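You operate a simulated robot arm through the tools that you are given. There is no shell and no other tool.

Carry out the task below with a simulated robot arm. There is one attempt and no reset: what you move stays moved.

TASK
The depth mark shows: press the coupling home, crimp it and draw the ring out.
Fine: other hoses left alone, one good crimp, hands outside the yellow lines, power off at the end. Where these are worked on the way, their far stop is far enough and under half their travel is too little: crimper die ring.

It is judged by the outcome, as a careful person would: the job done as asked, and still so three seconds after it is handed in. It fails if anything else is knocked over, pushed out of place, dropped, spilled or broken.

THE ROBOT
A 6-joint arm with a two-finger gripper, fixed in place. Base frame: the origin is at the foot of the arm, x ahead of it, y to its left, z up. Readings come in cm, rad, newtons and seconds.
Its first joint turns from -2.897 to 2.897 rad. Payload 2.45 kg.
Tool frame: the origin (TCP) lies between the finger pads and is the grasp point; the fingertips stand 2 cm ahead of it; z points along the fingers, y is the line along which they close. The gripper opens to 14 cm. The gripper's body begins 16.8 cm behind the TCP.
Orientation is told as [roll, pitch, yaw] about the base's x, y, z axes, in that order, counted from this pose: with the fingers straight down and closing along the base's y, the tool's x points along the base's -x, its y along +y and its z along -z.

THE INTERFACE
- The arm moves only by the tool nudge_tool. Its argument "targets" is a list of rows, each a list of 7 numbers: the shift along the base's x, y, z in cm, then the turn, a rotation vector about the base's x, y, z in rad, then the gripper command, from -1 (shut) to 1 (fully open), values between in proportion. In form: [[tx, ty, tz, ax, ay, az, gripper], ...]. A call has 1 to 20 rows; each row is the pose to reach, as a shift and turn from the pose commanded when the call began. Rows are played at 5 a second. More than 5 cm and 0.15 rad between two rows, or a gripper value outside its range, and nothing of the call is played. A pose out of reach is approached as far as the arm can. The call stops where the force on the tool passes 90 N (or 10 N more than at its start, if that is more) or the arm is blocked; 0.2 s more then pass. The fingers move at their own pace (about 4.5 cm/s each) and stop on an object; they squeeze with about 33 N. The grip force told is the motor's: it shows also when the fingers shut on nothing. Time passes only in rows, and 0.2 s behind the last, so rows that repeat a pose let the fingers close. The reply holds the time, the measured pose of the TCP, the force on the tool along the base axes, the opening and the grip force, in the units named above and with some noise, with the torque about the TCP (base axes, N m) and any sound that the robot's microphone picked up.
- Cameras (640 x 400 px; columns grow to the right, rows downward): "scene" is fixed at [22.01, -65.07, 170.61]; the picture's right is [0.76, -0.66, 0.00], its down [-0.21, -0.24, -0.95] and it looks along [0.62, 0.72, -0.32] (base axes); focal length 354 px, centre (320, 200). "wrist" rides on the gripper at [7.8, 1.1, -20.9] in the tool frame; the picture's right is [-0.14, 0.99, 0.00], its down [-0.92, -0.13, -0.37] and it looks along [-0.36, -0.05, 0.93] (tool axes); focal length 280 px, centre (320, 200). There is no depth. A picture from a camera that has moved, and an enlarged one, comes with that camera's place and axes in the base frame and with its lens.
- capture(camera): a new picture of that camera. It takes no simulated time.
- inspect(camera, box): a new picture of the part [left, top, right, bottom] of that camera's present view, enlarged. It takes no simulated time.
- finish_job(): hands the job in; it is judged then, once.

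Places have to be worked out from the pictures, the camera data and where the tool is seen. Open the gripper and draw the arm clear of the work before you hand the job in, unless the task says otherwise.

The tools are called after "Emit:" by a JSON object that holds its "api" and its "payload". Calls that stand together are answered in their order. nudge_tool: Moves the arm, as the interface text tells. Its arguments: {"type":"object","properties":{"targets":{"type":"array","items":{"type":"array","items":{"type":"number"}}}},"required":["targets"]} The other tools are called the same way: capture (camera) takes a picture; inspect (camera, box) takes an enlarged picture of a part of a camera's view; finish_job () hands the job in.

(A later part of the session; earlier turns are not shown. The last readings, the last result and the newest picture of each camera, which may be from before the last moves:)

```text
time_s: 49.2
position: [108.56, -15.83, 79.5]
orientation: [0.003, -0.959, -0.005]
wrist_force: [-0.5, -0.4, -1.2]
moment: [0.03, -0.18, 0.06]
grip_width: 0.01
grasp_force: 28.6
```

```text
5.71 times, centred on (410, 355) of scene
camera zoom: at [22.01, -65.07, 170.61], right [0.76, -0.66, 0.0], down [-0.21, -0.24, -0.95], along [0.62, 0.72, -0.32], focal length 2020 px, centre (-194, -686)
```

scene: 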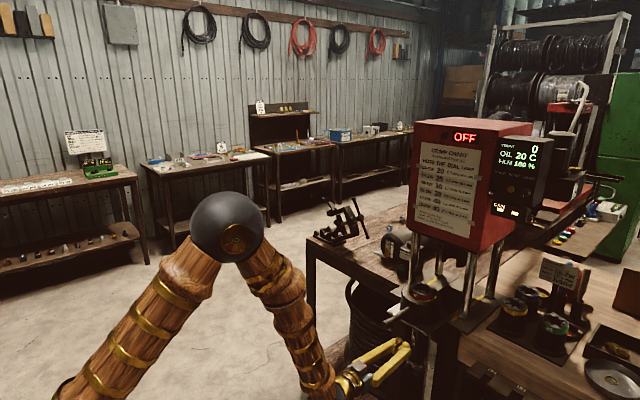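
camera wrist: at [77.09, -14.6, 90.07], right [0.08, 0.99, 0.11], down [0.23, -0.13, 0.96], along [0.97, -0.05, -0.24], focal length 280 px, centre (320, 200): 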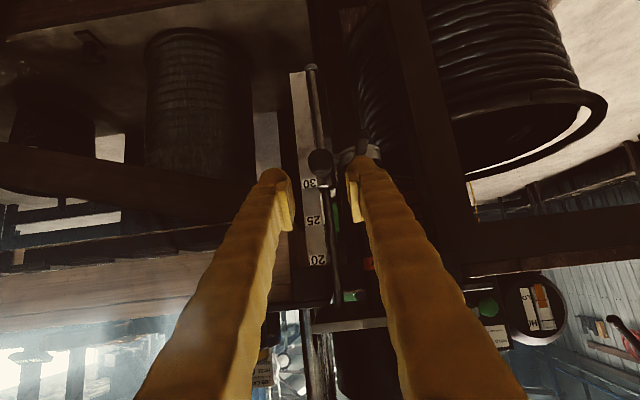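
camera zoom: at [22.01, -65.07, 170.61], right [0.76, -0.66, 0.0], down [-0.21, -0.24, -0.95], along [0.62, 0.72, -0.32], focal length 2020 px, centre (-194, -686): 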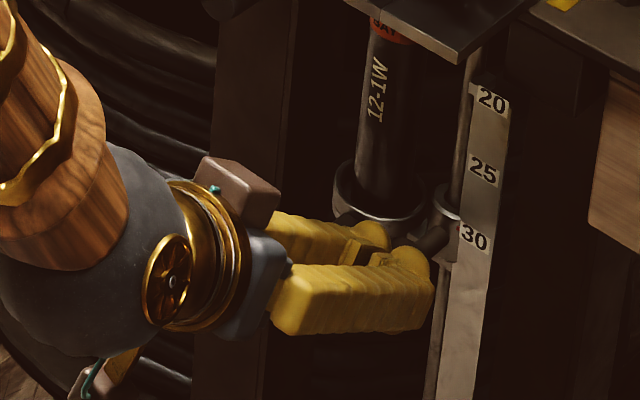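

The pads slipped and the slide ran in another 2 cm; the pointer is still at 30. A flatter finger would lift without driving the slide, and the arm needs to be further out for that, so I'll push the free slide in a few more centimetres via the knob (it has to go in anyway).

Emit:
{"api": "nudge_tool", "payload": {"targets": [[-1.5, 0, -0.3, 0, 0, 0, -1], [-0.5, 0.1, -0.6, 0, 0, 0, -1], [0.5, 0.1, -0.6, 0, 0, 0, -1], [1.5, 0.1, -0.6, 0, 0, 0, -1], [2.5, 0.1, -0.6, 0, 0, 0, -1], [3.5, 0.1, -0.6, 0, 0, 0, -1], [4.5, 0.1, -0.6, 0, 0, 0, -1], [4.5, 0.1, -0.6, 0, 0, 0, -1]]}}

Emit:
{"api": "inspect", "payload": {"camera": "scene", "box": [370, 310, 450, 390]}}

Emit:
{"api": "inspect", "payload": {"camera": "scene", "box": [370, 250, 470, 340]}}

```text
time_s: 51.0
position: [112.95, -15.65, 78.62]
orientation: [0.002, -0.957, -0.005]
wrist_force: [0.4, 0.3, 0.1]
moment: [0.01, -0.02, -0.04]
grip_width: 0.0
grasp_force: 29.5
```

```text
5.00 times, centred on (410, 350) of scene
camera zoom: at [22.01, -65.07, 170.61], right [0.76, -0.66, 0.0], down [-0.21, -0.24, -0.95], along [0.62, 0.72, -0.32], focal length 1768 px, centre (-130, -550)
```

zoom: 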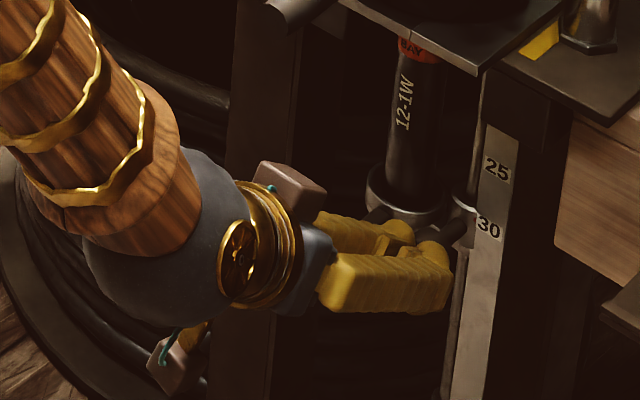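

```text
4.44 times, centred on (420, 295) of scene
camera zoom: at [22.01, -65.07, 170.61], right [0.76, -0.66, 0.0], down [-0.21, -0.24, -0.95], along [0.62, 0.72, -0.32], focal length 1571 px, centre (-124, -222)
```

zoom: 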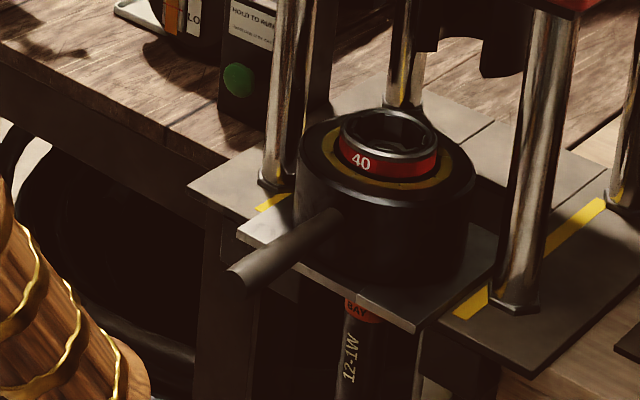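

The slide is now about 8 cm in. I back off slightly, flatten the tool to pitch -1.25, and dip below the knob.

Emit:
{"api": "nudge_tool", "payload": {"targets": [[-1.5, 0, 0, 0, 0, 0, -1], [-2.5, 0, -0.5, 0, -0.1, 0, -1], [-2.5, 0, -1.5, 0, -0.2, 0, -1], [-2.5, 0, -3, 0, -0.295, 0, -1], [-2, 0, -5, 0, -0.295, 0, -1], [-1.5, 0, -6.6, 0, -0.295, 0, -1], [-1.5, 0, -6.6, 0, -0.295, 0, -1]]}}

Emit:
{"api": "inspect", "payload": {"camera": "scene", "box": [370, 310, 450, 390]}}

```text
time_s: 52.6
position: [111.91, -16.34, 72.45]
orientation: [0.094, -1.242, -0.077]
wrist_force: [-0.6, -0.4, -0.9]
moment: [0.0, 0.01, 0.03]
grip_width: 0.03
grasp_force: 29.5
out of reach, approached as far as the arm can: row 4, 5, 6, 7
```

```text
5.00 times, centred on (410, 350) of scene
camera zoom: at [22.01, -65.07, 170.61], right [0.76, -0.66, 0.0], down [-0.21, -0.24, -0.95], along [0.62, 0.72, -0.32], focal length 1768 px, centre (-130, -550)
```

zoom: 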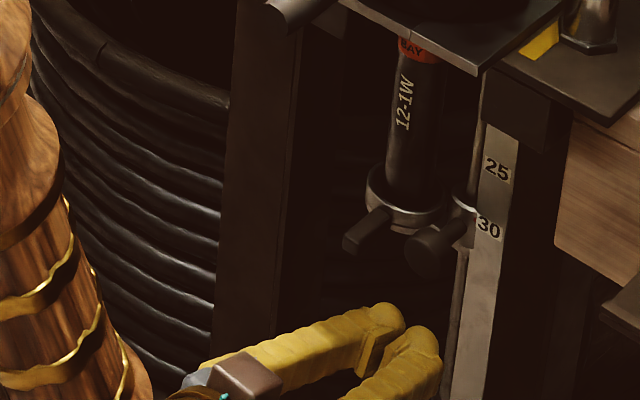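

Close to the arm's limit but in position below the knob. I move forward beneath it and raise to contact.

Emit:
{"api": "nudge_tool", "payload": {"targets": [[1.2, 0.3, 0, 0, 0, 0, -1], [2.3, 0.6, 0, 0, 0, 0, -1], [2.3, 0.6, 0.8, 0, 0, 0, -1], [2.3, 0.6, 1.6, 0, 0, 0, -1], [2.3, 0.6, 2.2, 0, 0, 0, -1], [2.3, 0.6, 2.6, 0, 0, 0, -1], [2.3, 0.6, 3, 0, 0, 0, -1]]}}

Emit:
{"api": "inspect", "payload": {"camera": "scene", "box": [370, 310, 450, 390]}}

```text
time_s: 54.2
position: [114.37, -16.57, 75.78]
orientation: [0.038, -1.249, -0.026]
wrist_force: [-1.0, 1.6, -10.1]
moment: [-0.08, 0.08, 0.03]
grip_width: 0.0
grasp_force: 29.5
out of reach, approached as far as the arm can: row 1, 2, 3, 4, 5, 6, 7
```

```text
5.00 times, centred on (410, 350) of scene
camera zoom: at [22.01, -65.07, 170.61], right [0.76, -0.66, 0.0], down [-0.21, -0.24, -0.95], along [0.62, 0.72, -0.32], focal length 1768 px, centre (-130, -550)
```

zoom: 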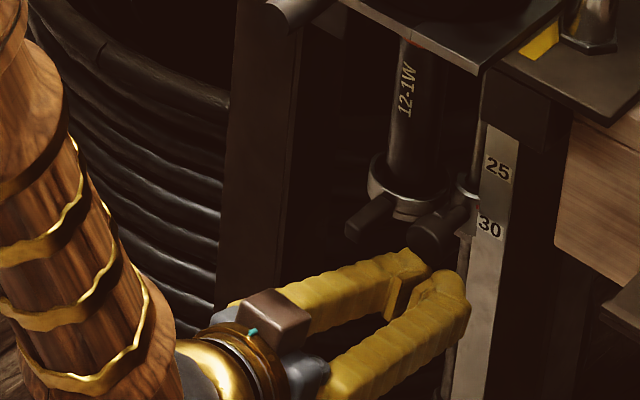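

The carriage is rising — about 10 N lifts it, and the slide isn't shifting. I keep raising towards 25.

Emit:
{"api": "nudge_tool", "payload": {"targets": [[0, 0, 0.4, 0, 0, 0, -1], [0, 0, 0.8, 0, 0, 0, -1], [0, 0, 1.2, 0, 0, 0, -1], [0, 0, 1.6, 0, 0, 0, -1], [0, 0, 2.0, 0, 0, 0, -1], [0, 0, 2.4, 0, 0, 0, -1], [0, 0, 2.8, 0, 0, 0, -1], [0, 0, 3.2, 0, 0, 0, -1]]}}

Emit:
{"api": "inspect", "payload": {"camera": "scene", "box": [370, 310, 450, 390]}}

Emit:
{"api": "inspect", "payload": {"camera": "scene", "box": [410, 335, 440, 365]}}

```text
time_s: 56.0
position: [114.41, -16.72, 78.85]
orientation: [0.012, -1.246, -0.002]
wrist_force: [-2.7, -4.1, -14.1]
moment: [-0.05, 0.1, -0.05]
grip_width: 0.04
grasp_force: 29.2
out of reach, approached as far as the arm can: row 1, 2, 3, 4, 5
```

```text
5.00 times, centred on (410, 350) of scene
camera zoom: at [22.01, -65.07, 170.61], right [0.76, -0.66, 0.0], down [-0.21, -0.24, -0.95], along [0.62, 0.72, -0.32], focal length 1768 px, centre (-130, -550)
```

zoom: 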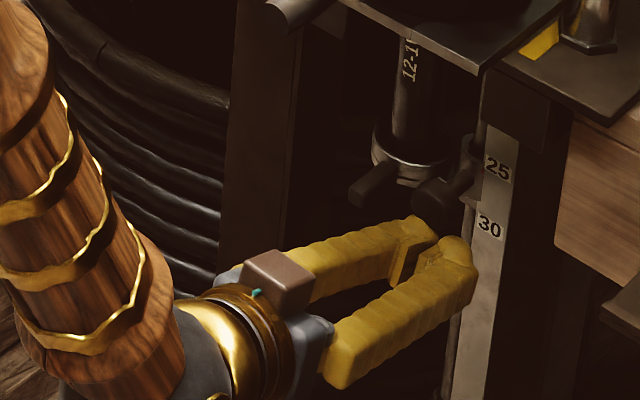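

```text
13.33 times, centred on (425, 350) of scene
camera zoom: at [22.01, -65.07, 170.61], right [0.76, -0.66, 0.0], down [-0.21, -0.24, -0.95], along [0.62, 0.72, -0.32], focal length 4714 px, centre (-1080, -1800)
```

zoom: 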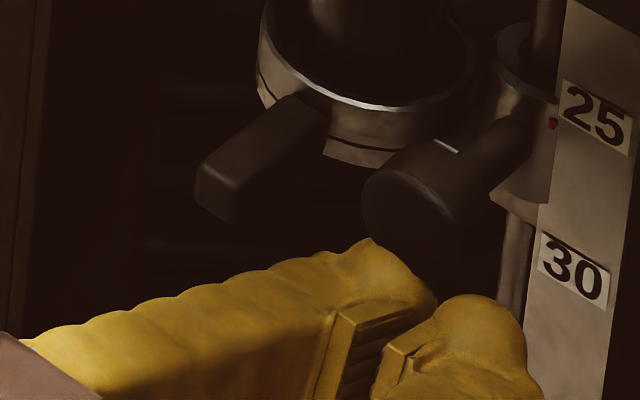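

Pointer now reads about 26. Another 1 cm brings it to 25.

Emit:
{"api": "nudge_tool", "payload": {"targets": [[0, 0, 0.3, 0, 0, 0, -1], [0, 0, 0.6, 0, 0, 0, -1], [0, 0, 0.9, 0, 0, 0, -1], [0, 0, 0.9, 0, 0, 0, -1]]}}

Emit:
{"api": "inspect", "payload": {"camera": "scene", "box": [410, 335, 440, 365]}}

```text
time_s: 57.0
position: [114.21, -16.58, 79.67]
orientation: [0.005, -1.248, 0.005]
wrist_force: [1.8, 0.7, -12.3]
moment: [-0.15, 0.19, -0.03]
grip_width: 0.0
grasp_force: 29.8
```

```text
13.33 times, centred on (425, 350) of scene
camera zoom: at [22.01, -65.07, 170.61], right [0.76, -0.66, 0.0], down [-0.21, -0.24, -0.95], along [0.62, 0.72, -0.32], focal length 4714 px, centre (-1080, -1800)
```

zoom: 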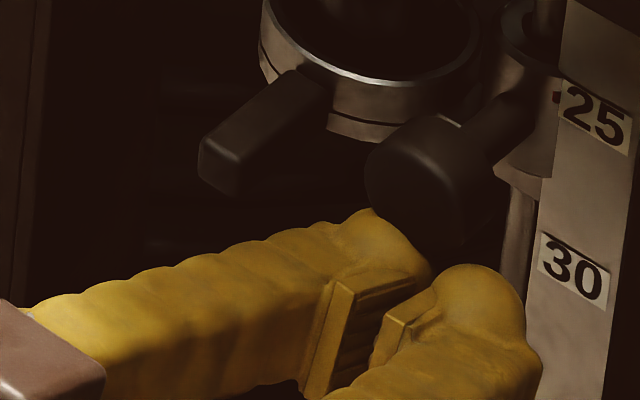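

Reading about 25.15 now. A final 0.15 cm, then I'll lower the fingers a little to see whether it stays up.

Emit:
{"api": "nudge_tool", "payload": {"targets": [[0, 0, 0.15, 0, 0, 0, -1], [0, 0, 0.15, 0, 0, 0, -1]]}}

Emit:
{"api": "inspect", "payload": {"camera": "scene", "box": [410, 335, 440, 365]}}

Emit:
{"api": "inspect", "payload": {"camera": "scene", "box": [400, 260, 450, 300]}}

```text
time_s: 57.6
position: [114.43, -16.52, 79.77]
orientation: [0.005, -1.247, 0.006]
wrist_force: [2.8, 5.7, -22.1]
moment: [-0.28, 0.32, 0.08]
grip_width: 0.0
grasp_force: 29.4
```

```text
13.33 times, centred on (425, 350) of scene
camera zoom: at [22.01, -65.07, 170.61], right [0.76, -0.66, 0.0], down [-0.21, -0.24, -0.95], along [0.62, 0.72, -0.32], focal length 4714 px, centre (-1080, -1800)
```

zoom: 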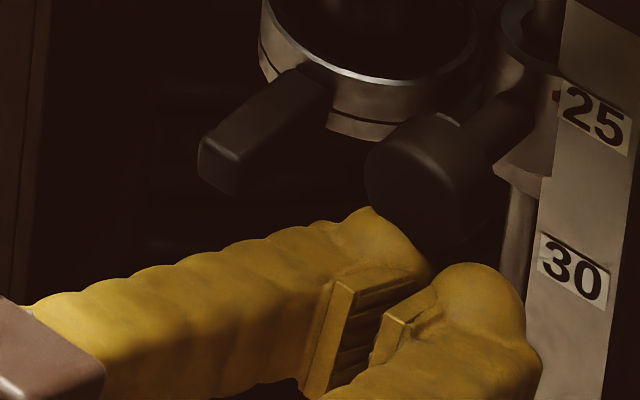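

```text
10.00 times, centred on (425, 280) of scene
camera zoom: at [22.01, -65.07, 170.61], right [0.76, -0.66, 0.0], down [-0.21, -0.24, -0.95], along [0.62, 0.72, -0.32], focal length 3535 px, centre (-730, -600)
```

zoom: 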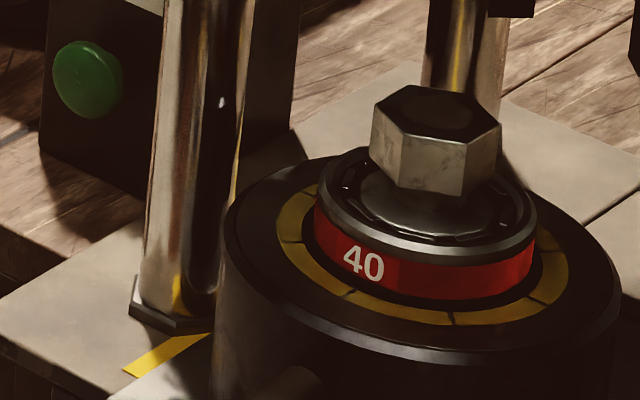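

The force climbed to 22 N without further motion: 25 is the carriage's upper stop. The coupling now stands about 0.8 cm lower in the die than at the start. I lower the fingers a bit to see if the carriage holds.

Emit:
{"api": "nudge_tool", "payload": {"targets": [[0, 0, -0.2, 0, 0, 0, -1], [0, 0, -0.5, 0, 0, 0, -1], [0, 0, -0.8, 0, 0, 0, -1], [0, 0, -0.8, 0, 0, 0, -1]]}}

Emit:
{"api": "inspect", "payload": {"camera": "scene", "box": [410, 335, 440, 365]}}

```text
time_s: 58.6
position: [114.35, -16.72, 79.14]
orientation: [0.012, -1.248, -0.002]
wrist_force: [-0.9, 0.3, -0.1]
moment: [-0.01, -0.03, 0.0]
grip_width: 0.02
grasp_force: 29.3
```

```text
13.33 times, centred on (425, 350) of scene
camera zoom: at [22.01, -65.07, 170.61], right [0.76, -0.66, 0.0], down [-0.21, -0.24, -0.95], along [0.62, 0.72, -0.32], focal length 4714 px, centre (-1080, -1800)
```

zoom: 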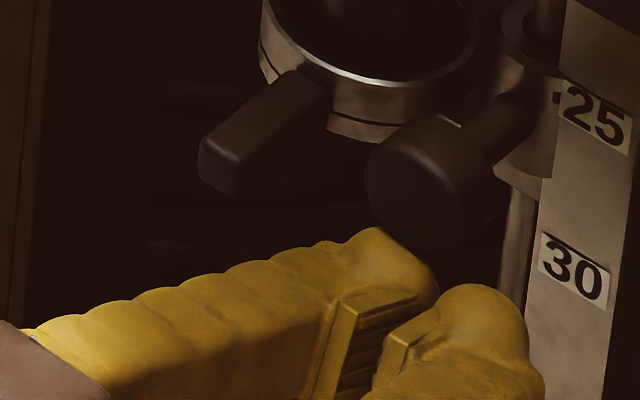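

The carriage stays at 25 by its own friction, so it was only lightly held and slid as I pressed. From this low camera position I can look up at the hose under the plate for the mark.

Emit:
{"api": "capture", "payload": {"camera": "wrist"}}

Emit:
{"api": "inspect", "payload": {"camera": "wrist", "box": [320, 260, 440, 380]}}

```text
taken
camera wrist: at [92.06, -15.76, 78.4], right [0.04, 0.99, 0.13], down [-0.06, -0.13, 0.99], along [1.0, -0.04, 0.05], focal length 280 px, centre (320, 200)
```

wrist: 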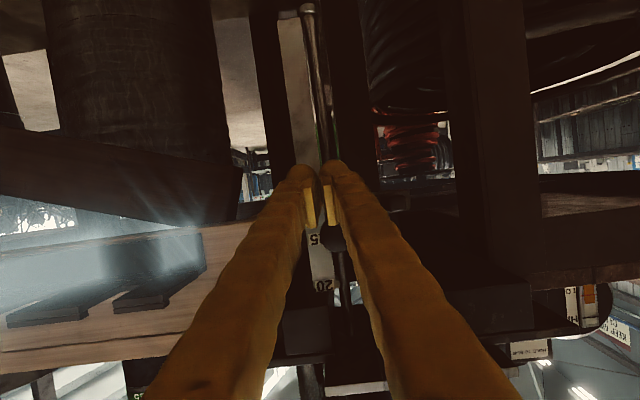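

```text
3.33 times, centred on (380, 320) of wrist
camera zoom: at [92.06, -15.76, 78.4], right [0.04, 0.99, 0.13], down [-0.06, -0.13, 0.99], along [1.0, -0.04, 0.05], focal length 935 px, centre (120, -200)
```

zoom: 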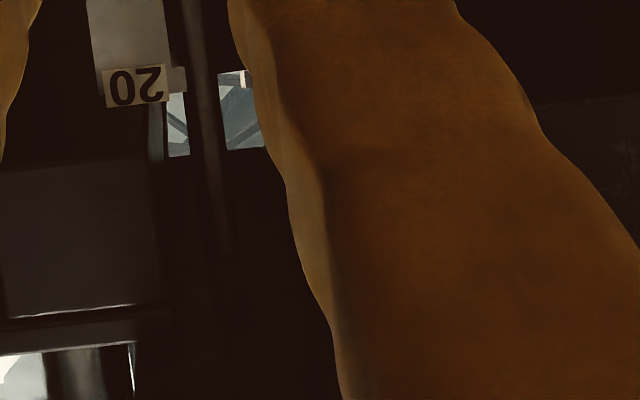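

The fingers block that view. Best is to draw the slide back out in front of the yellow lines and press the coupling again under close watch, so I withdraw from under the knob and come up in front of the handle (tip now at x≈103).

Emit:
{"api": "nudge_tool", "payload": {"targets": [[-3, 0, -0.5, 0, 0.07, 0, -1], [-7, 0, 0, 0, 0.15, 0, -1], [-11, 0, 1.5, 0, 0.25, 0, -1], [-15, 0.2, 4, 0, 0.3, 0, -1], [-19, 0.5, 7, 0, 0.35, 0, -1], [-20, 1.5, 11.5, 0, 0.35, 0, -0.3], [-20, 2.5, 16, 0, 0.35, 0, -0.3], [-20, 4, 20.5, 0, 0.35, 0, -0.3], [-20, 5.5, 24.8, 0, 0.35, 0, -0.3], [-18, 6.5, 28, 0, 0.35, 0, -0.3], [-16, 6.5, 28.5, 0, 0.35, 0, -0.3], [-16, 6.5, 28.5, 0, 0.35, 0, -0.3]]}}

Emit:
{"api": "capture", "payload": {"camera": "wrist"}}

Emit:
{"api": "inspect", "payload": {"camera": "scene", "box": [360, 250, 460, 380]}}

```text
time_s: 61.2
position: [98.31, -9.94, 107.66]
orientation: [-0.001, -0.899, -0.004]
wrist_force: [0.3, 0.5, 0.3]
moment: [0.02, -0.01, 0.0]
grip_width: 4.89
grasp_force: 0.2
```

```text
taken
camera wrist: at [77.14, -8.79, 114.59], right [0.09, 0.99, 0.11], down [0.28, -0.13, 0.95], along [0.95, -0.05, -0.29], focal length 280 px, centre (320, 200)
```

wrist: 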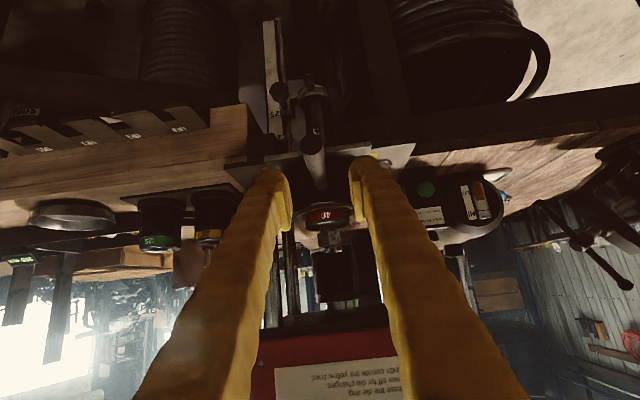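

```text
3.08 times, centred on (410, 315) of scene
camera zoom: at [22.01, -65.07, 170.61], right [0.76, -0.66, 0.0], down [-0.21, -0.24, -0.95], along [0.62, 0.72, -0.32], focal length 1088 px, centre (43, -154)
```

zoom: 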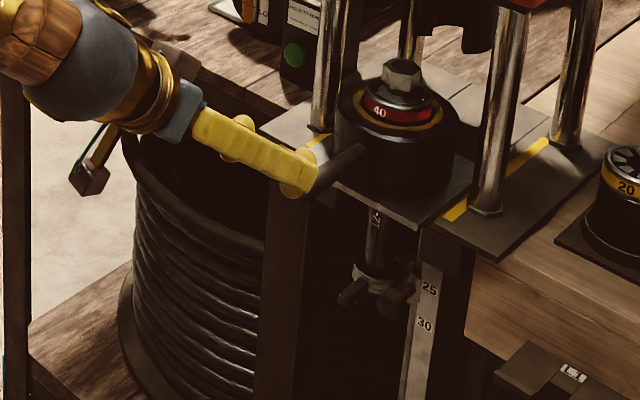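

The handle lines up between the open fingers. I advance, grip it about 2.5 cm from its tip, and check the grip.

Emit:
{"api": "nudge_tool", "payload": {"targets": [[2.5, -0.1, -2.1, 0, 0, 0, -0.3], [5, -0.2, -4.1, 0, 0, 0, -0.3], [7.5, -0.26, -6.2, 0, 0, 0, -0.3], [7.5, -0.26, -6.2, 0, 0, 0, -1], [7.5, -0.26, -6.2, 0, 0, 0, -1], [7.5, -0.26, -6.2, 0, 0, 0, -1], [7.5, -0.26, -6.2, 0, 0, 0, -1]]}}

```text
time_s: 62.8
position: [105.84, -10.53, 101.41]
orientation: [-0.001, -0.898, -0.007]
wrist_force: [5.9, -50.3, 1.3]
moment: [-0.38, -0.04, -0.3]
grip_width: 2.04
grasp_force: 44.7
```

Handle gripped (2.0 cm) but it sits at y≈-10.5, giving a side load; I ease the tool over by 0.3 cm and then draw the ring out slowly.

Emit:
{"api": "nudge_tool", "payload": {"targets": [[0, -0.2, 0, 0, 0, 0, -1], [0, -0.32, 0, 0, 0, 0, -1], [-1, -0.32, 0, 0, 0, 0, -1], [-2, -0.32, 0, 0, 0, 0, -1]]}}

Emit:
{"api": "inspect", "payload": {"camera": "scene", "box": [360, 250, 460, 380]}}

```text
time_s: 63.8
position: [103.9, -10.48, 101.49]
orientation: [0.002, -0.901, -0.004]
wrist_force: [0.9, -22.2, 1.0]
moment: [-0.23, 0.15, -0.12]
grip_width: 2.04
grasp_force: 45.6
```

```text
3.08 times, centred on (410, 315) of scene
camera zoom: at [22.01, -65.07, 170.61], right [0.76, -0.66, 0.0], down [-0.21, -0.24, -0.95], along [0.62, 0.72, -0.32], focal length 1088 px, centre (43, -154)
```

zoom: 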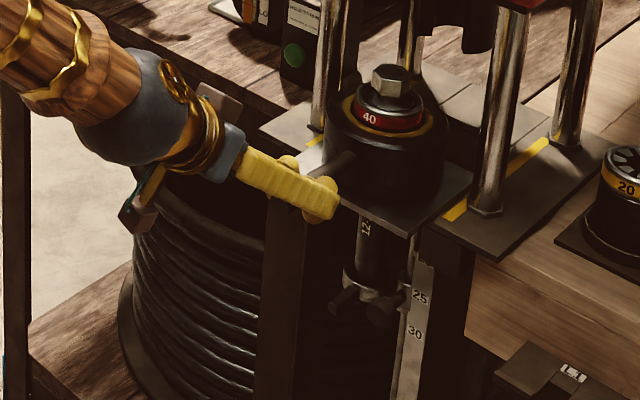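

The ring follows. I keep drawing it out to its original place (about 6.3 cm more).

Emit:
{"api": "nudge_tool", "payload": {"targets": [[-1, -0.05, 0, 0, 0, 0, -1], [-2, -0.05, 0, 0, 0, 0, -1], [-3, -0.05, 0, 0, 0, 0, -1], [-4, -0.05, 0, 0, 0, 0, -1], [-5, -0.05, 0, 0, 0, 0, -1], [-5.7, -0.05, 0, 0, 0, 0, -1], [-6.2, -0.05, 0, 0, 0, 0, -1], [-6.5, -0.05, 0, 0, 0, 0, -1], [-6.5, -0.05, 0, 0, 0, 0, -1]]}}

Emit:
{"api": "inspect", "payload": {"camera": "scene", "box": [360, 250, 460, 380]}}

```text
time_s: 65.8
position: [97.34, -10.57, 101.36]
orientation: [0.001, -0.901, -0.002]
wrist_force: [1.5, 31.5, -3.5]
moment: [0.23, -0.05, 0.2]
grip_width: 2.07
grasp_force: 44.8
```

```text
3.08 times, centred on (410, 315) of scene
camera zoom: at [22.01, -65.07, 170.61], right [0.76, -0.66, 0.0], down [-0.21, -0.24, -0.95], along [0.62, 0.72, -0.32], focal length 1088 px, centre (43, -154)
```

zoom: 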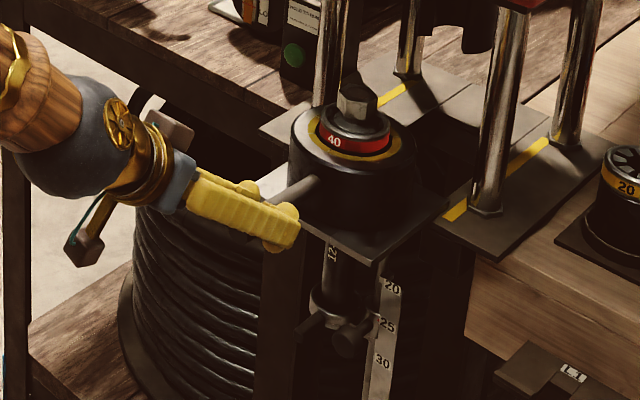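

The ring is back out at its starting place. I release the handle, open wide, and rise clear to look at the coupling and carriage again.

Emit:
{"api": "nudge_tool", "payload": {"targets": [[0, 0, 0, 0, 0, 0, 0.2], [0, 0, 0, 0, 0, 0, 1], [0, 0, 0, 0, 0, 0, 1], [-1, 0, 2, 0, 0, 0, 1], [-1, 0, 6, 0, 0.05, 0, 1], [-1, 1, 10.5, 0, 0.1, 0, 1], [1, 3, 14, 0, 0.15, 0, 1], [4.5, 5, 17, 0, 0.2, 0, 1], [8.5, 6.5, 19, 0, 0.25, 0, 1], [12, 7.5, 20, 0, 0.3, 0, 1], [12, 7.5, 20, 0, 0.3, 0, 1]]}}

Emit:
{"api": "inspect", "payload": {"camera": "scene", "box": [380, 250, 460, 310]}}

Emit:
{"api": "inspect", "payload": {"camera": "scene", "box": [390, 320, 440, 370]}}

Emit:
{"api": "capture", "payload": {"camera": "wrist"}}

```text
refused: row 8 steps farther than a row can; nothing moved
```

```text
6.67 times, centred on (420, 280) of scene
camera zoom: at [22.01, -65.07, 170.61], right [0.76, -0.66, 0.0], down [-0.21, -0.24, -0.95], along [0.62, 0.72, -0.32], focal length 2357 px, centre (-347, -333)
```

zoom: 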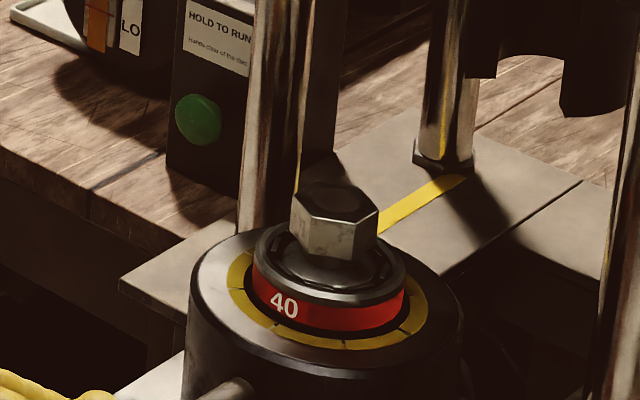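

```text
8.00 times, centred on (415, 345) of scene
camera zoom: at [22.01, -65.07, 170.61], right [0.76, -0.66, 0.0], down [-0.21, -0.24, -0.95], along [0.62, 0.72, -0.32], focal length 2828 px, centre (-440, -960)
```

zoom: 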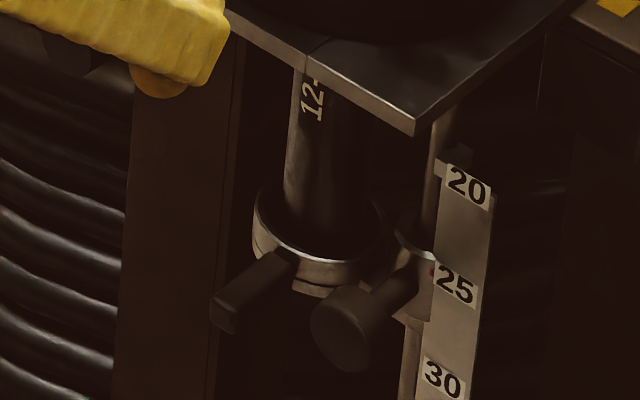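

```text
taken
camera wrist: at [76.11, -9.38, 108.34], right [0.09, 0.99, 0.11], down [0.28, -0.13, 0.95], along [0.95, -0.05, -0.29], focal length 280 px, centre (320, 200)
```

wrist: 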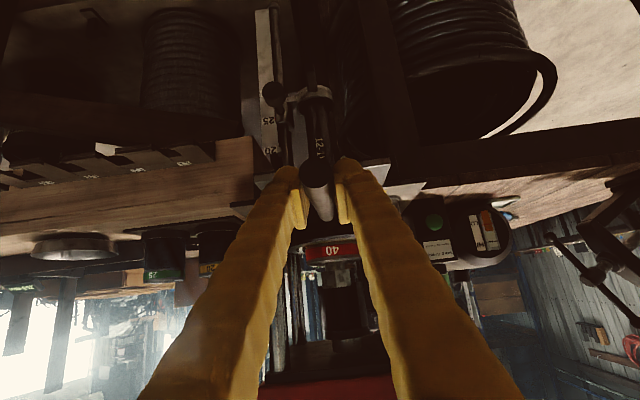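

One row was too long; nothing moved, and the views are useful: carriage at 25. I'll take the very same zoom as at the start to compare the coupling's height directly.

Emit:
{"api": "inspect", "payload": {"camera": "scene", "box": [400, 270, 450, 310]}}

Emit:
{"api": "inspect", "payload": {"camera": "scene", "box": [410, 345, 430, 365]}}

```text
10.00 times, centred on (425, 290) of scene
camera zoom: at [22.01, -65.07, 170.61], right [0.76, -0.66, 0.0], down [-0.21, -0.24, -0.95], along [0.62, 0.72, -0.32], focal length 3535 px, centre (-730, -700)
```

zoom: 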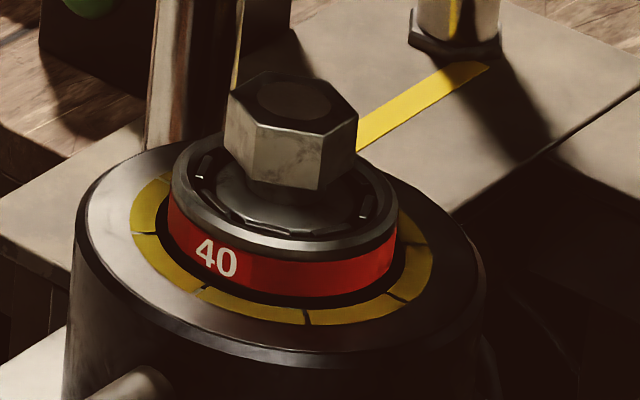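

```text
16.00 times, centred on (420, 355) of scene
camera zoom: at [22.01, -65.07, 170.61], right [0.76, -0.66, 0.0], down [-0.21, -0.24, -0.95], along [0.62, 0.72, -0.32], focal length 5657 px, centre (-1280, -2280)
```

zoom: 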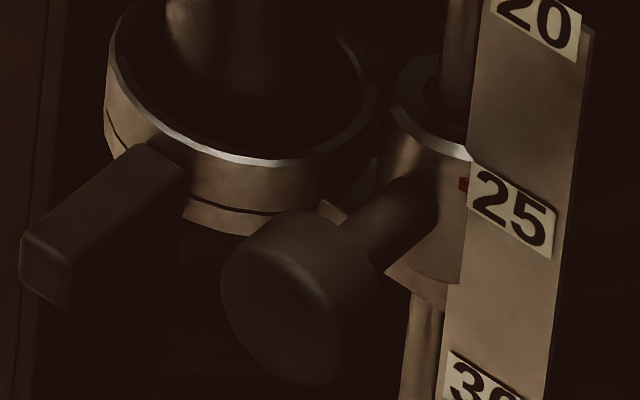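

Compared with the start, the coupling sits 0.9 cm lower in the die with the carriage exactly at 25, so it has gone onto the hose. To be sure it is fully home I'll press again with just one finger (so it can follow into the die if the rest slides); first I release the handle and hover with the right-hand finger over the hex.

Emit:
{"api": "nudge_tool", "payload": {"targets": [[0, 0, 0, 0, 0, 0, 0.2], [0, 0, 0, 0, 0, 0, 1], [0, 0, 0, 0, 0, 0, 1], [-1, 0, 2, 0, 0, 0, 1], [-1, 0, 6, 0, 0.05, 0, 1], [-0.5, 1, 10.5, 0, 0.1, 0, 1], [2, 2.5, 13.5, 0, 0.15, 0, 1], [5, 4, 15.5, 0, 0.2, 0, 1], [8.5, 5.5, 16.5, 0, 0.25, 0, 1], [12, 7, 16.5, 0, 0.3, 0, 1], [15.5, 8.1, 15.8, 0, 0.3, 0, 1], [16, 8.1, 14.7, 0, 0.3, 0, 1], [16, 8.1, 14.7, 0, 0.3, 0, 1]]}}

Emit:
{"api": "capture", "payload": {"camera": "wrist"}}

Emit:
{"api": "inspect", "payload": {"camera": "scene", "box": [380, 230, 460, 310]}}

```text
time_s: 68.6
position: [113.42, -2.74, 116.17]
orientation: [-0.002, -0.6, -0.004]
wrist_force: [-0.1, 0.2, 0.0]
moment: [-0.03, 0.04, 0.0]
grip_width: 13.98
grasp_force: 0.0
```

```text
taken
camera wrist: at [95.11, -1.38, 129.07], right [0.12, 0.99, 0.08], down [0.55, -0.13, 0.82], along [0.83, -0.05, -0.56], focal length 280 px, centre (320, 200)
```

wrist: 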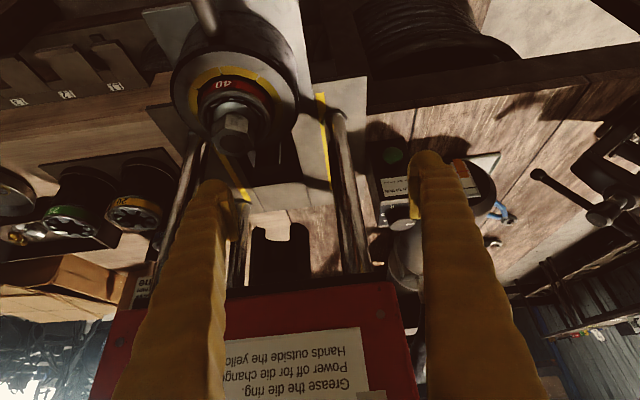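

```text
5.00 times, centred on (420, 270) of scene
camera zoom: at [22.01, -65.07, 170.61], right [0.76, -0.66, 0.0], down [-0.21, -0.24, -0.95], along [0.62, 0.72, -0.32], focal length 1768 px, centre (-180, -150)
```

zoom: 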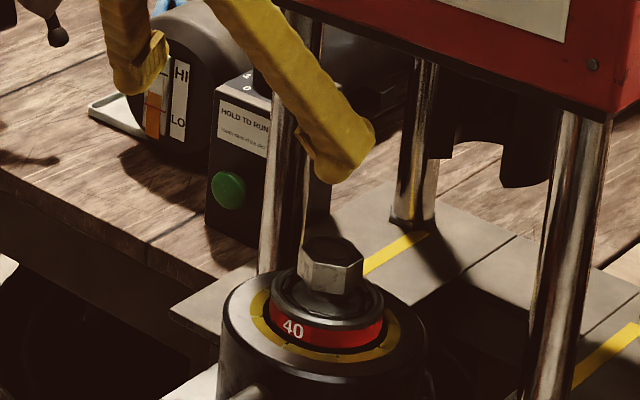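

The hover with one finger works at this tilt. I zoom to check the fingertip's alignment over the hex.

Emit:
{"api": "inspect", "payload": {"camera": "wrist", "box": [160, 90, 300, 230]}}

Emit:
{"api": "inspect", "payload": {"camera": "scene", "box": [400, 240, 450, 300]}}

```text
2.86 times, centred on (230, 160) of wrist
camera zoom: at [95.11, -1.38, 129.07], right [0.12, 0.99, 0.08], down [0.55, -0.13, 0.82], along [0.83, -0.05, -0.56], focal length 801 px, centre (577, 314)
```

zoom: 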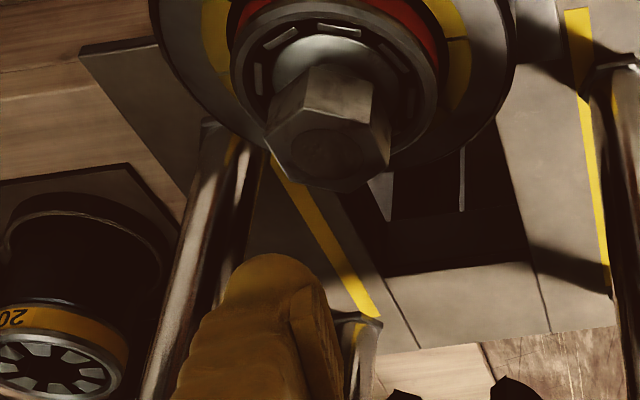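

```text
6.67 times, centred on (425, 270) of scene
camera zoom: at [22.01, -65.07, 170.61], right [0.76, -0.66, 0.0], down [-0.21, -0.24, -0.95], along [0.62, 0.72, -0.32], focal length 2357 px, centre (-380, -267)
```

zoom: 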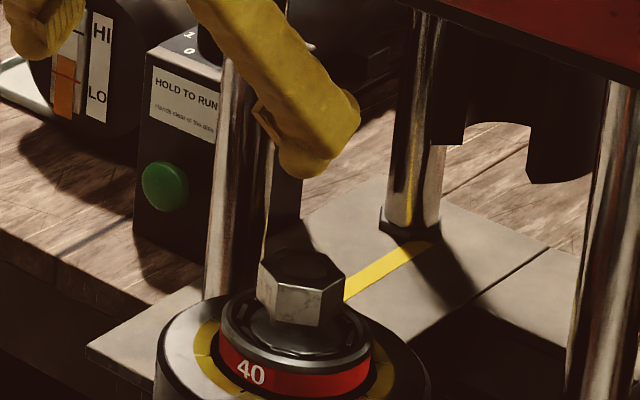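

Fingertip is at y≈-10.85, hex centre at (113.45,-10.3,108.8). I shift +0.5 in y and descend to just above contact, then press in fine steps.

Emit:
{"api": "nudge_tool", "payload": {"targets": [[0, 0.5, -1, 0, 0, 0, 1], [0, 0.5, -2, 0, 0, 0, 1], [0, 0.5, -3, 0, 0, 0, 1], [0, 0.5, -3.8, 0, 0, 0, 1], [0, 0.5, -4.2, 0, 0, 0, 1], [0, 0.5, -4.5, 0, 0, 0, 1]]}}

Emit:
{"api": "inspect", "payload": {"camera": "scene", "box": [400, 240, 450, 300]}}

Emit:
{"api": "inspect", "payload": {"camera": "wrist", "box": [160, 90, 300, 230]}}

```text
time_s: 70.0
position: [113.26, -1.99, 111.58]
orientation: [0.0, -0.6, -0.004]
wrist_force: [-0.6, 0.3, 0.7]
moment: [0.01, 0.02, 0.01]
grip_width: 13.98
grasp_force: 0.1
```

```text
6.67 times, centred on (425, 270) of scene
camera zoom: at [22.01, -65.07, 170.61], right [0.76, -0.66, 0.0], down [-0.21, -0.24, -0.95], along [0.62, 0.72, -0.32], focal length 2357 px, centre (-380, -267)
```

zoom: 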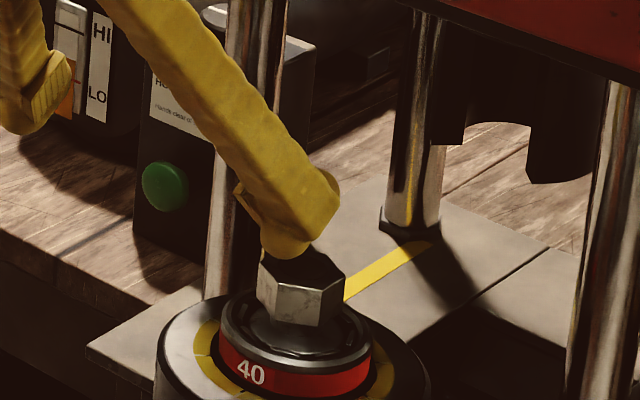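

```text
2.86 times, centred on (230, 160) of wrist
camera zoom: at [95.07, -0.83, 124.48], right [0.12, 0.99, 0.08], down [0.55, -0.13, 0.82], along [0.83, -0.05, -0.56], focal length 801 px, centre (577, 314)
```

zoom: 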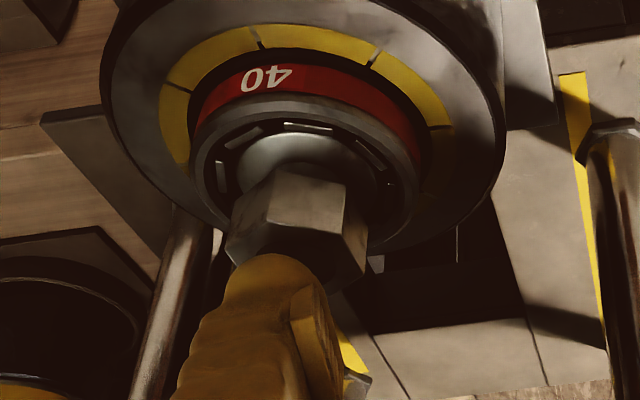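

Nearly touching but slightly forward of centre; I shift +0.5 x and +0.3 y, then lower in 0.15 cm steps.

Emit:
{"api": "nudge_tool", "payload": {"targets": [[0.5, 0.3, 0, 0, 0, 0, 1], [0.5, 0.3, -0.15, 0, 0, 0, 1], [0.5, 0.3, -0.3, 0, 0, 0, 1], [0.5, 0.3, -0.45, 0, 0, 0, 1]]}}

Emit:
{"api": "inspect", "payload": {"camera": "scene", "box": [400, 255, 450, 305]}}

```text
time_s: 71.0
position: [113.92, -1.67, 111.14]
orientation: [0.001, -0.601, -0.005]
wrist_force: [0.0, 0.1, 0.1]
moment: [0.01, 0.03, 0.02]
grip_width: 14.0
grasp_force: 0.0
```

```text
8.00 times, centred on (425, 280) of scene
camera zoom: at [22.01, -65.07, 170.61], right [0.76, -0.66, 0.0], down [-0.21, -0.24, -0.95], along [0.62, 0.72, -0.32], focal length 2828 px, centre (-520, -440)
```

zoom: 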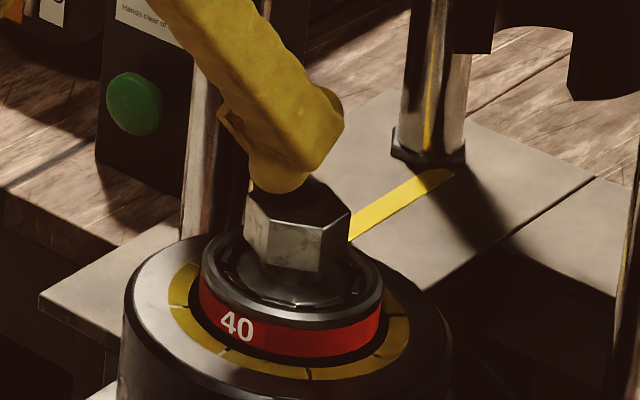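

At the surface, still no force. Another few fine steps down.

Emit:
{"api": "nudge_tool", "payload": {"targets": [[0, 0, -0.1, 0, 0, 0, 1], [0, 0, -0.2, 0, 0, 0, 1], [0, 0, -0.3, 0, 0, 0, 1]]}}

Emit:
{"api": "inspect", "payload": {"camera": "scene", "box": [400, 255, 450, 305]}}

Emit:
{"api": "inspect", "payload": {"camera": "scene", "box": [410, 345, 430, 365]}}

```text
time_s: 71.8
position: [113.84, -1.81, 110.78]
orientation: [0.0, -0.601, -0.004]
wrist_force: [0.6, -0.4, -0.2]
moment: [-0.01, -0.02, 0.0]
grip_width: 14.01
grasp_force: 0.1
```

```text
8.00 times, centred on (425, 280) of scene
camera zoom: at [22.01, -65.07, 170.61], right [0.76, -0.66, 0.0], down [-0.21, -0.24, -0.95], along [0.62, 0.72, -0.32], focal length 2828 px, centre (-520, -440)
```

zoom: 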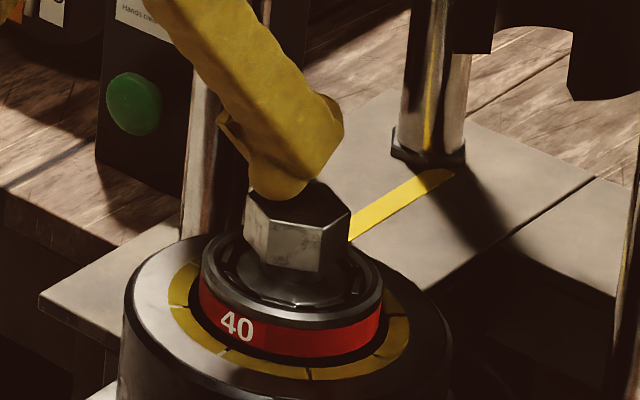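

```text
16.00 times, centred on (420, 355) of scene
camera zoom: at [22.01, -65.07, 170.61], right [0.76, -0.66, 0.0], down [-0.21, -0.24, -0.95], along [0.62, 0.72, -0.32], focal length 5657 px, centre (-1280, -2280)
```

zoom: 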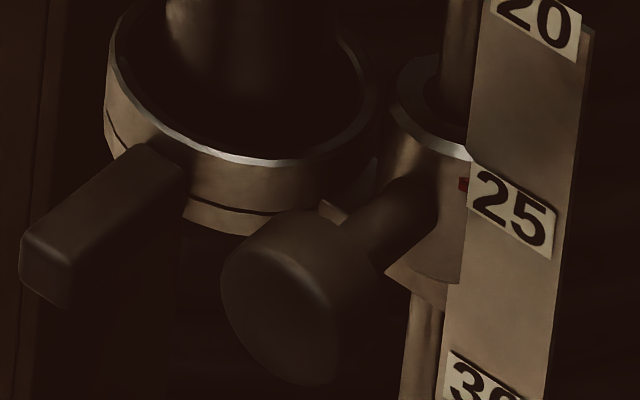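

Still no reading; continue in 0.1 cm steps.

Emit:
{"api": "nudge_tool", "payload": {"targets": [[0, 0, -0.1, 0, 0, 0, 1], [0, 0, -0.2, 0, 0, 0, 1], [0, 0, -0.3, 0, 0, 0, 1], [0, 0, -0.4, 0, 0, 0, 1]]}}

Emit:
{"api": "inspect", "payload": {"camera": "scene", "box": [400, 255, 450, 305]}}

Emit:
{"api": "inspect", "payload": {"camera": "scene", "box": [410, 345, 430, 365]}}

```text
time_s: 72.8
position: [113.82, -1.72, 110.5]
orientation: [0.0, -0.6, -0.003]
wrist_force: [0.0, 0.0, 0.2]
moment: [0.04, -0.03, 0.02]
grip_width: 14.0
grasp_force: 0.0
```

```text
8.00 times, centred on (425, 280) of scene
camera zoom: at [22.01, -65.07, 170.61], right [0.76, -0.66, 0.0], down [-0.21, -0.24, -0.95], along [0.62, 0.72, -0.32], focal length 2828 px, centre (-520, -440)
```

zoom: 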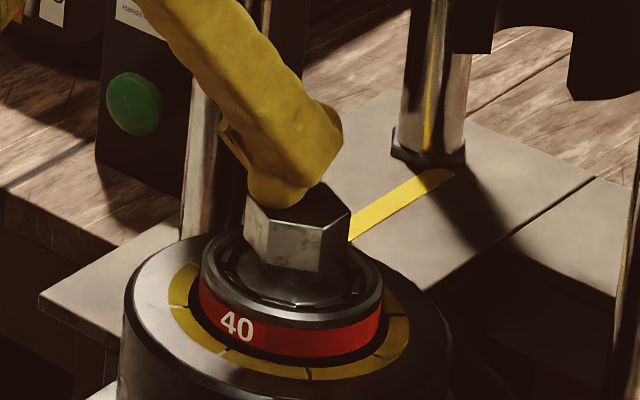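

```text
16.00 times, centred on (420, 355) of scene
camera zoom: at [22.01, -65.07, 170.61], right [0.76, -0.66, 0.0], down [-0.21, -0.24, -0.95], along [0.62, 0.72, -0.32], focal length 5657 px, centre (-1280, -2280)
```

zoom: 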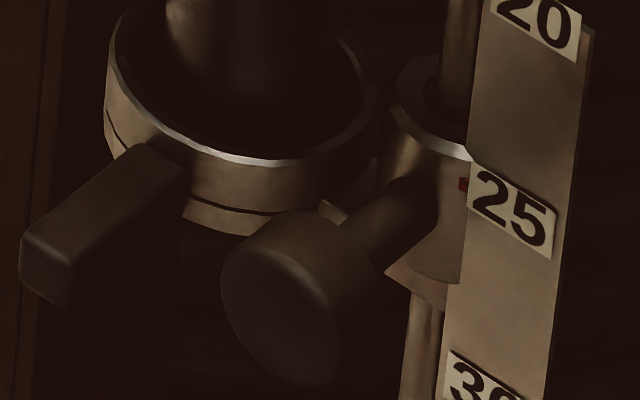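

Let me check from the wrist camera where the fingertip actually is relative to the hex.

Emit:
{"api": "inspect", "payload": {"camera": "wrist", "box": [160, 90, 300, 230]}}

Emit:
{"api": "inspect", "payload": {"camera": "scene", "box": [410, 265, 435, 285]}}

```text
2.86 times, centred on (230, 160) of wrist
camera zoom: at [95.59, -0.57, 123.31], right [0.12, 0.99, 0.08], down [0.55, -0.13, 0.82], along [0.83, -0.05, -0.56], focal length 801 px, centre (577, 314)
```

zoom: 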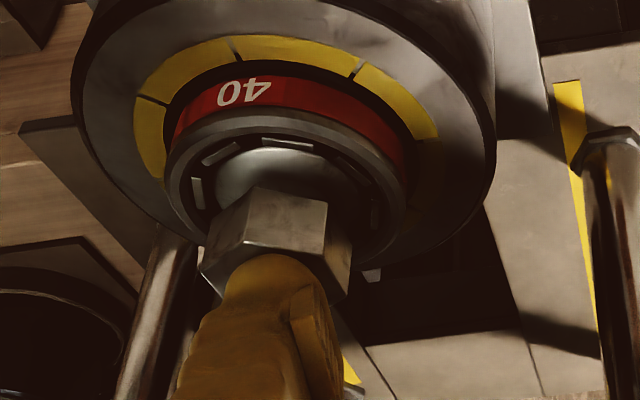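

```text
16.00 times, centred on (422, 275) of scene
camera zoom: at [22.01, -65.07, 170.61], right [0.76, -0.66, 0.0], down [-0.21, -0.24, -0.95], along [0.62, 0.72, -0.32], focal length 5657 px, centre (-1320, -1000)
```

zoom: 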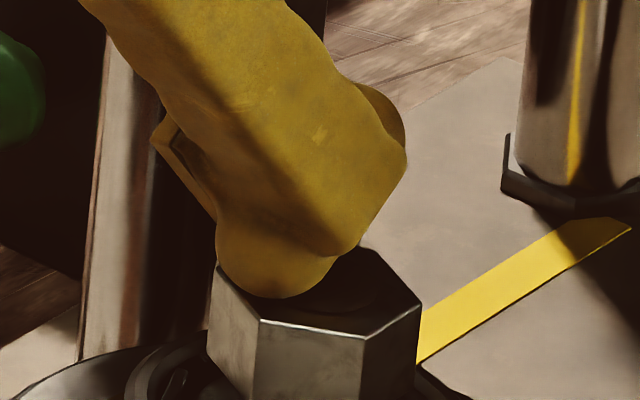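

The glove-like sleeve is thicker than the actual finger, so real contact comes a little lower. I keep lowering in small steps.

Emit:
{"api": "nudge_tool", "payload": {"targets": [[0, 0, -0.1, 0, 0, 0, 1], [0, 0, -0.2, 0, 0, 0, 1], [0, 0, -0.3, 0, 0, 0, 1], [0, 0, -0.3, 0, 0, 0, 1]]}}

Emit:
{"api": "inspect", "payload": {"camera": "scene", "box": [400, 255, 450, 305]}}

Emit:
{"api": "inspect", "payload": {"camera": "scene", "box": [410, 345, 430, 365]}}

```text
time_s: 73.8
position: [113.96, -1.73, 110.34]
orientation: [-0.001, -0.601, -0.003]
wrist_force: [-1.3, 0.0, 15.3]
moment: [-1.21, 0.14, -0.06]
grip_width: 13.99
grasp_force: 0.1
```

```text
8.00 times, centred on (425, 280) of scene
camera zoom: at [22.01, -65.07, 170.61], right [0.76, -0.66, 0.0], down [-0.21, -0.24, -0.95], along [0.62, 0.72, -0.32], focal length 2828 px, centre (-520, -440)
```

zoom: 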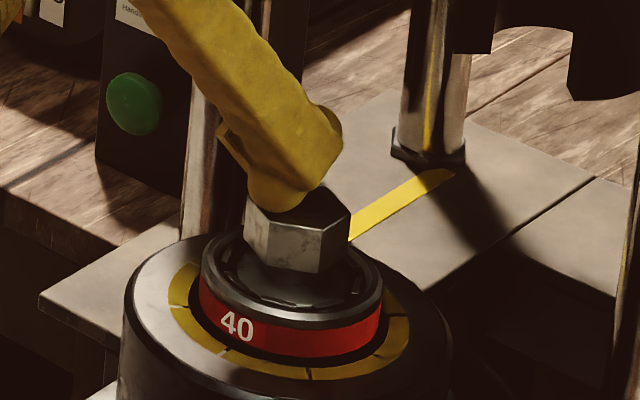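

```text
16.00 times, centred on (420, 355) of scene
camera zoom: at [22.01, -65.07, 170.61], right [0.76, -0.66, 0.0], down [-0.21, -0.24, -0.95], along [0.62, 0.72, -0.32], focal length 5657 px, centre (-1280, -2280)
```

zoom: 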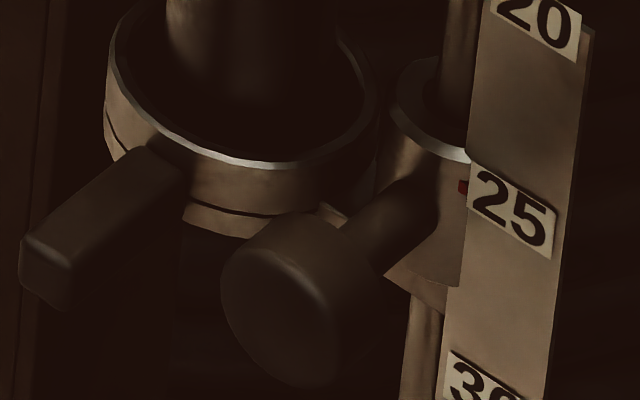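

15 N now, and only the rest crept about 0.1 cm while the coupling stayed solid on the hose – earlier it moved at 7–10 N – so the coupling is home. I lift off, close the fingers and go round to the front of the handle.

Emit:
{"api": "nudge_tool", "payload": {"targets": [[0, 0, 1, 0, 0, 0, 1], [0, 0, 4, 0, 0, 0, 1], [-3, 0, 7.5, 0, 0, 0, 1], [-7, -1, 9, 0, -0.1, 0, -1], [-11.5, -2.5, 9, 0, -0.2, 0, -1], [-16, -4, 8, 0, -0.3, 0, -1], [-20, -6, 6, 0, -0.4, 0, -1], [-23, -7.5, 3, 0, -0.5, 0, -1], [-25, -8.6, -0.5, 0, -0.55, 0, -1], [-26, -8.7, -4.5, 0, -0.55, 0, -1], [-26, -8.7, -8.5, 0, -0.55, 0, -1], [-26, -8.7, -8.5, 0, -0.55, 0, -1]]}}

Emit:
{"api": "inspect", "payload": {"camera": "scene", "box": [350, 250, 460, 380]}}

Emit:
{"api": "capture", "payload": {"camera": "wrist"}}

```text
time_s: 76.4
position: [87.76, -9.48, 101.72]
orientation: [-0.059, -1.144, 0.092]
wrist_force: [0.6, -6.5, 1.8]
moment: [0.4, 0.18, 0.82]
grip_width: 0.0
grasp_force: 29.1
out of reach, approached as far as the arm can: row 7
```

```text
3.08 times, centred on (405, 315) of scene
camera zoom: at [22.01, -65.07, 170.61], right [0.76, -0.66, 0.0], down [-0.21, -0.24, -0.95], along [0.62, 0.72, -0.32], focal length 1088 px, centre (58, -154)
```

zoom: 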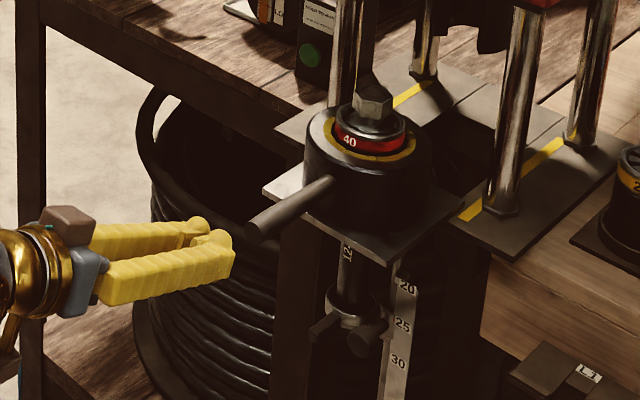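

```text
taken
camera wrist: at [65.5, -9.2, 103.08], right [0.02, 0.99, 0.1], down [0.05, -0.1, 0.99], along [1.0, -0.01, -0.05], focal length 280 px, centre (320, 200)
```

wrist: 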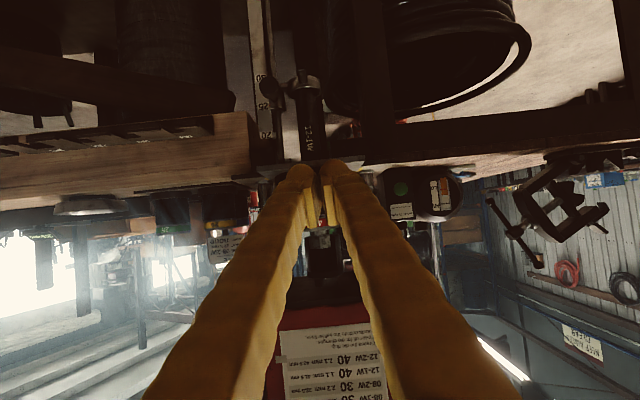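

A small residual force shows though the tool is in free space; I hold still briefly to re-read, straightening the orientation slightly.

Emit:
{"api": "nudge_tool", "payload": {"targets": [[0, -0.4, 0, 0, 0, 0, -1], [0, -0.8, 0, 0, 0, 0, -1], [0, -0.8, 0, 0, 0, 0, -1]]}}

```text
time_s: 77.2
position: [87.92, -11.2, 101.59]
orientation: [0.004, -1.15, -0.005]
wrist_force: [1.0, -0.3, -0.5]
moment: [0.03, 0.02, 0.01]
grip_width: 0.01
grasp_force: 29.2
```

Clean now. I line up with the handle's end (y≈-10.4, z≈101.2) and push the ring inward gradually.

Emit:
{"api": "nudge_tool", "payload": {"targets": [[1, 0.4, 0.2, 0, 0, 0, -1], [2.5, 0.8, 0.4, 0, 0, 0, -1], [4, 0.8, 0.4, 0, 0, 0, -1], [5, 0.8, 0.4, 0, 0, 0, -1], [6, 0.8, 0.4, 0, 0, 0, -1], [7, 0.8, 0.4, 0, 0, 0, -1], [8, 0.8, 0.4, 0, 0, 0, -1], [9, 0.8, 0.4, 0, 0, 0, -1], [10, 0.8, 0.4, 0, 0, 0, -1]]}}

Emit:
{"api": "inspect", "payload": {"camera": "scene", "box": [350, 250, 460, 380]}}

Emit:
{"api": "inspect", "payload": {"camera": "wrist", "box": [260, 110, 400, 240]}}

```text
time_s: 79.2
position: [97.72, -10.36, 102.08]
orientation: [0.003, -1.148, -0.005]
wrist_force: [-0.2, 0.1, -0.5]
moment: [-0.01, -0.01, 0.02]
grip_width: 0.0
grasp_force: 29.6
```

```text
3.08 times, centred on (405, 315) of scene
camera zoom: at [22.01, -65.07, 170.61], right [0.76, -0.66, 0.0], down [-0.21, -0.24, -0.95], along [0.62, 0.72, -0.32], focal length 1088 px, centre (58, -154)
```

zoom: 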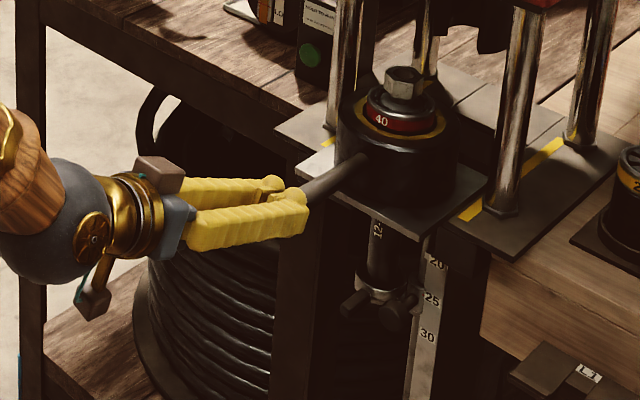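

```text
3.08 times, centred on (330, 175) of wrist
camera zoom: at [75.55, -9.24, 103.51], right [0.06, 0.99, 0.13], down [0.04, -0.13, 0.99], along [1.0, -0.05, -0.05], focal length 863 px, centre (289, 277)
```

zoom: 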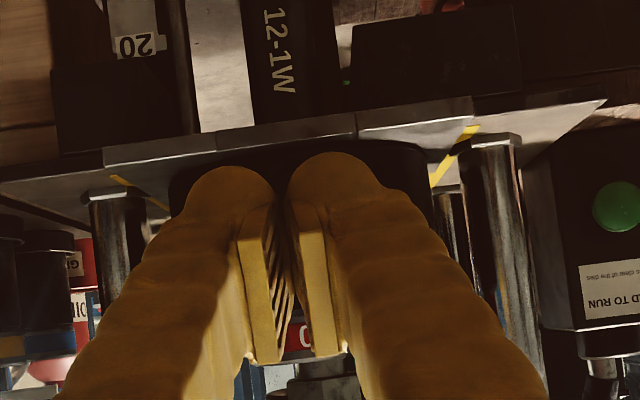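

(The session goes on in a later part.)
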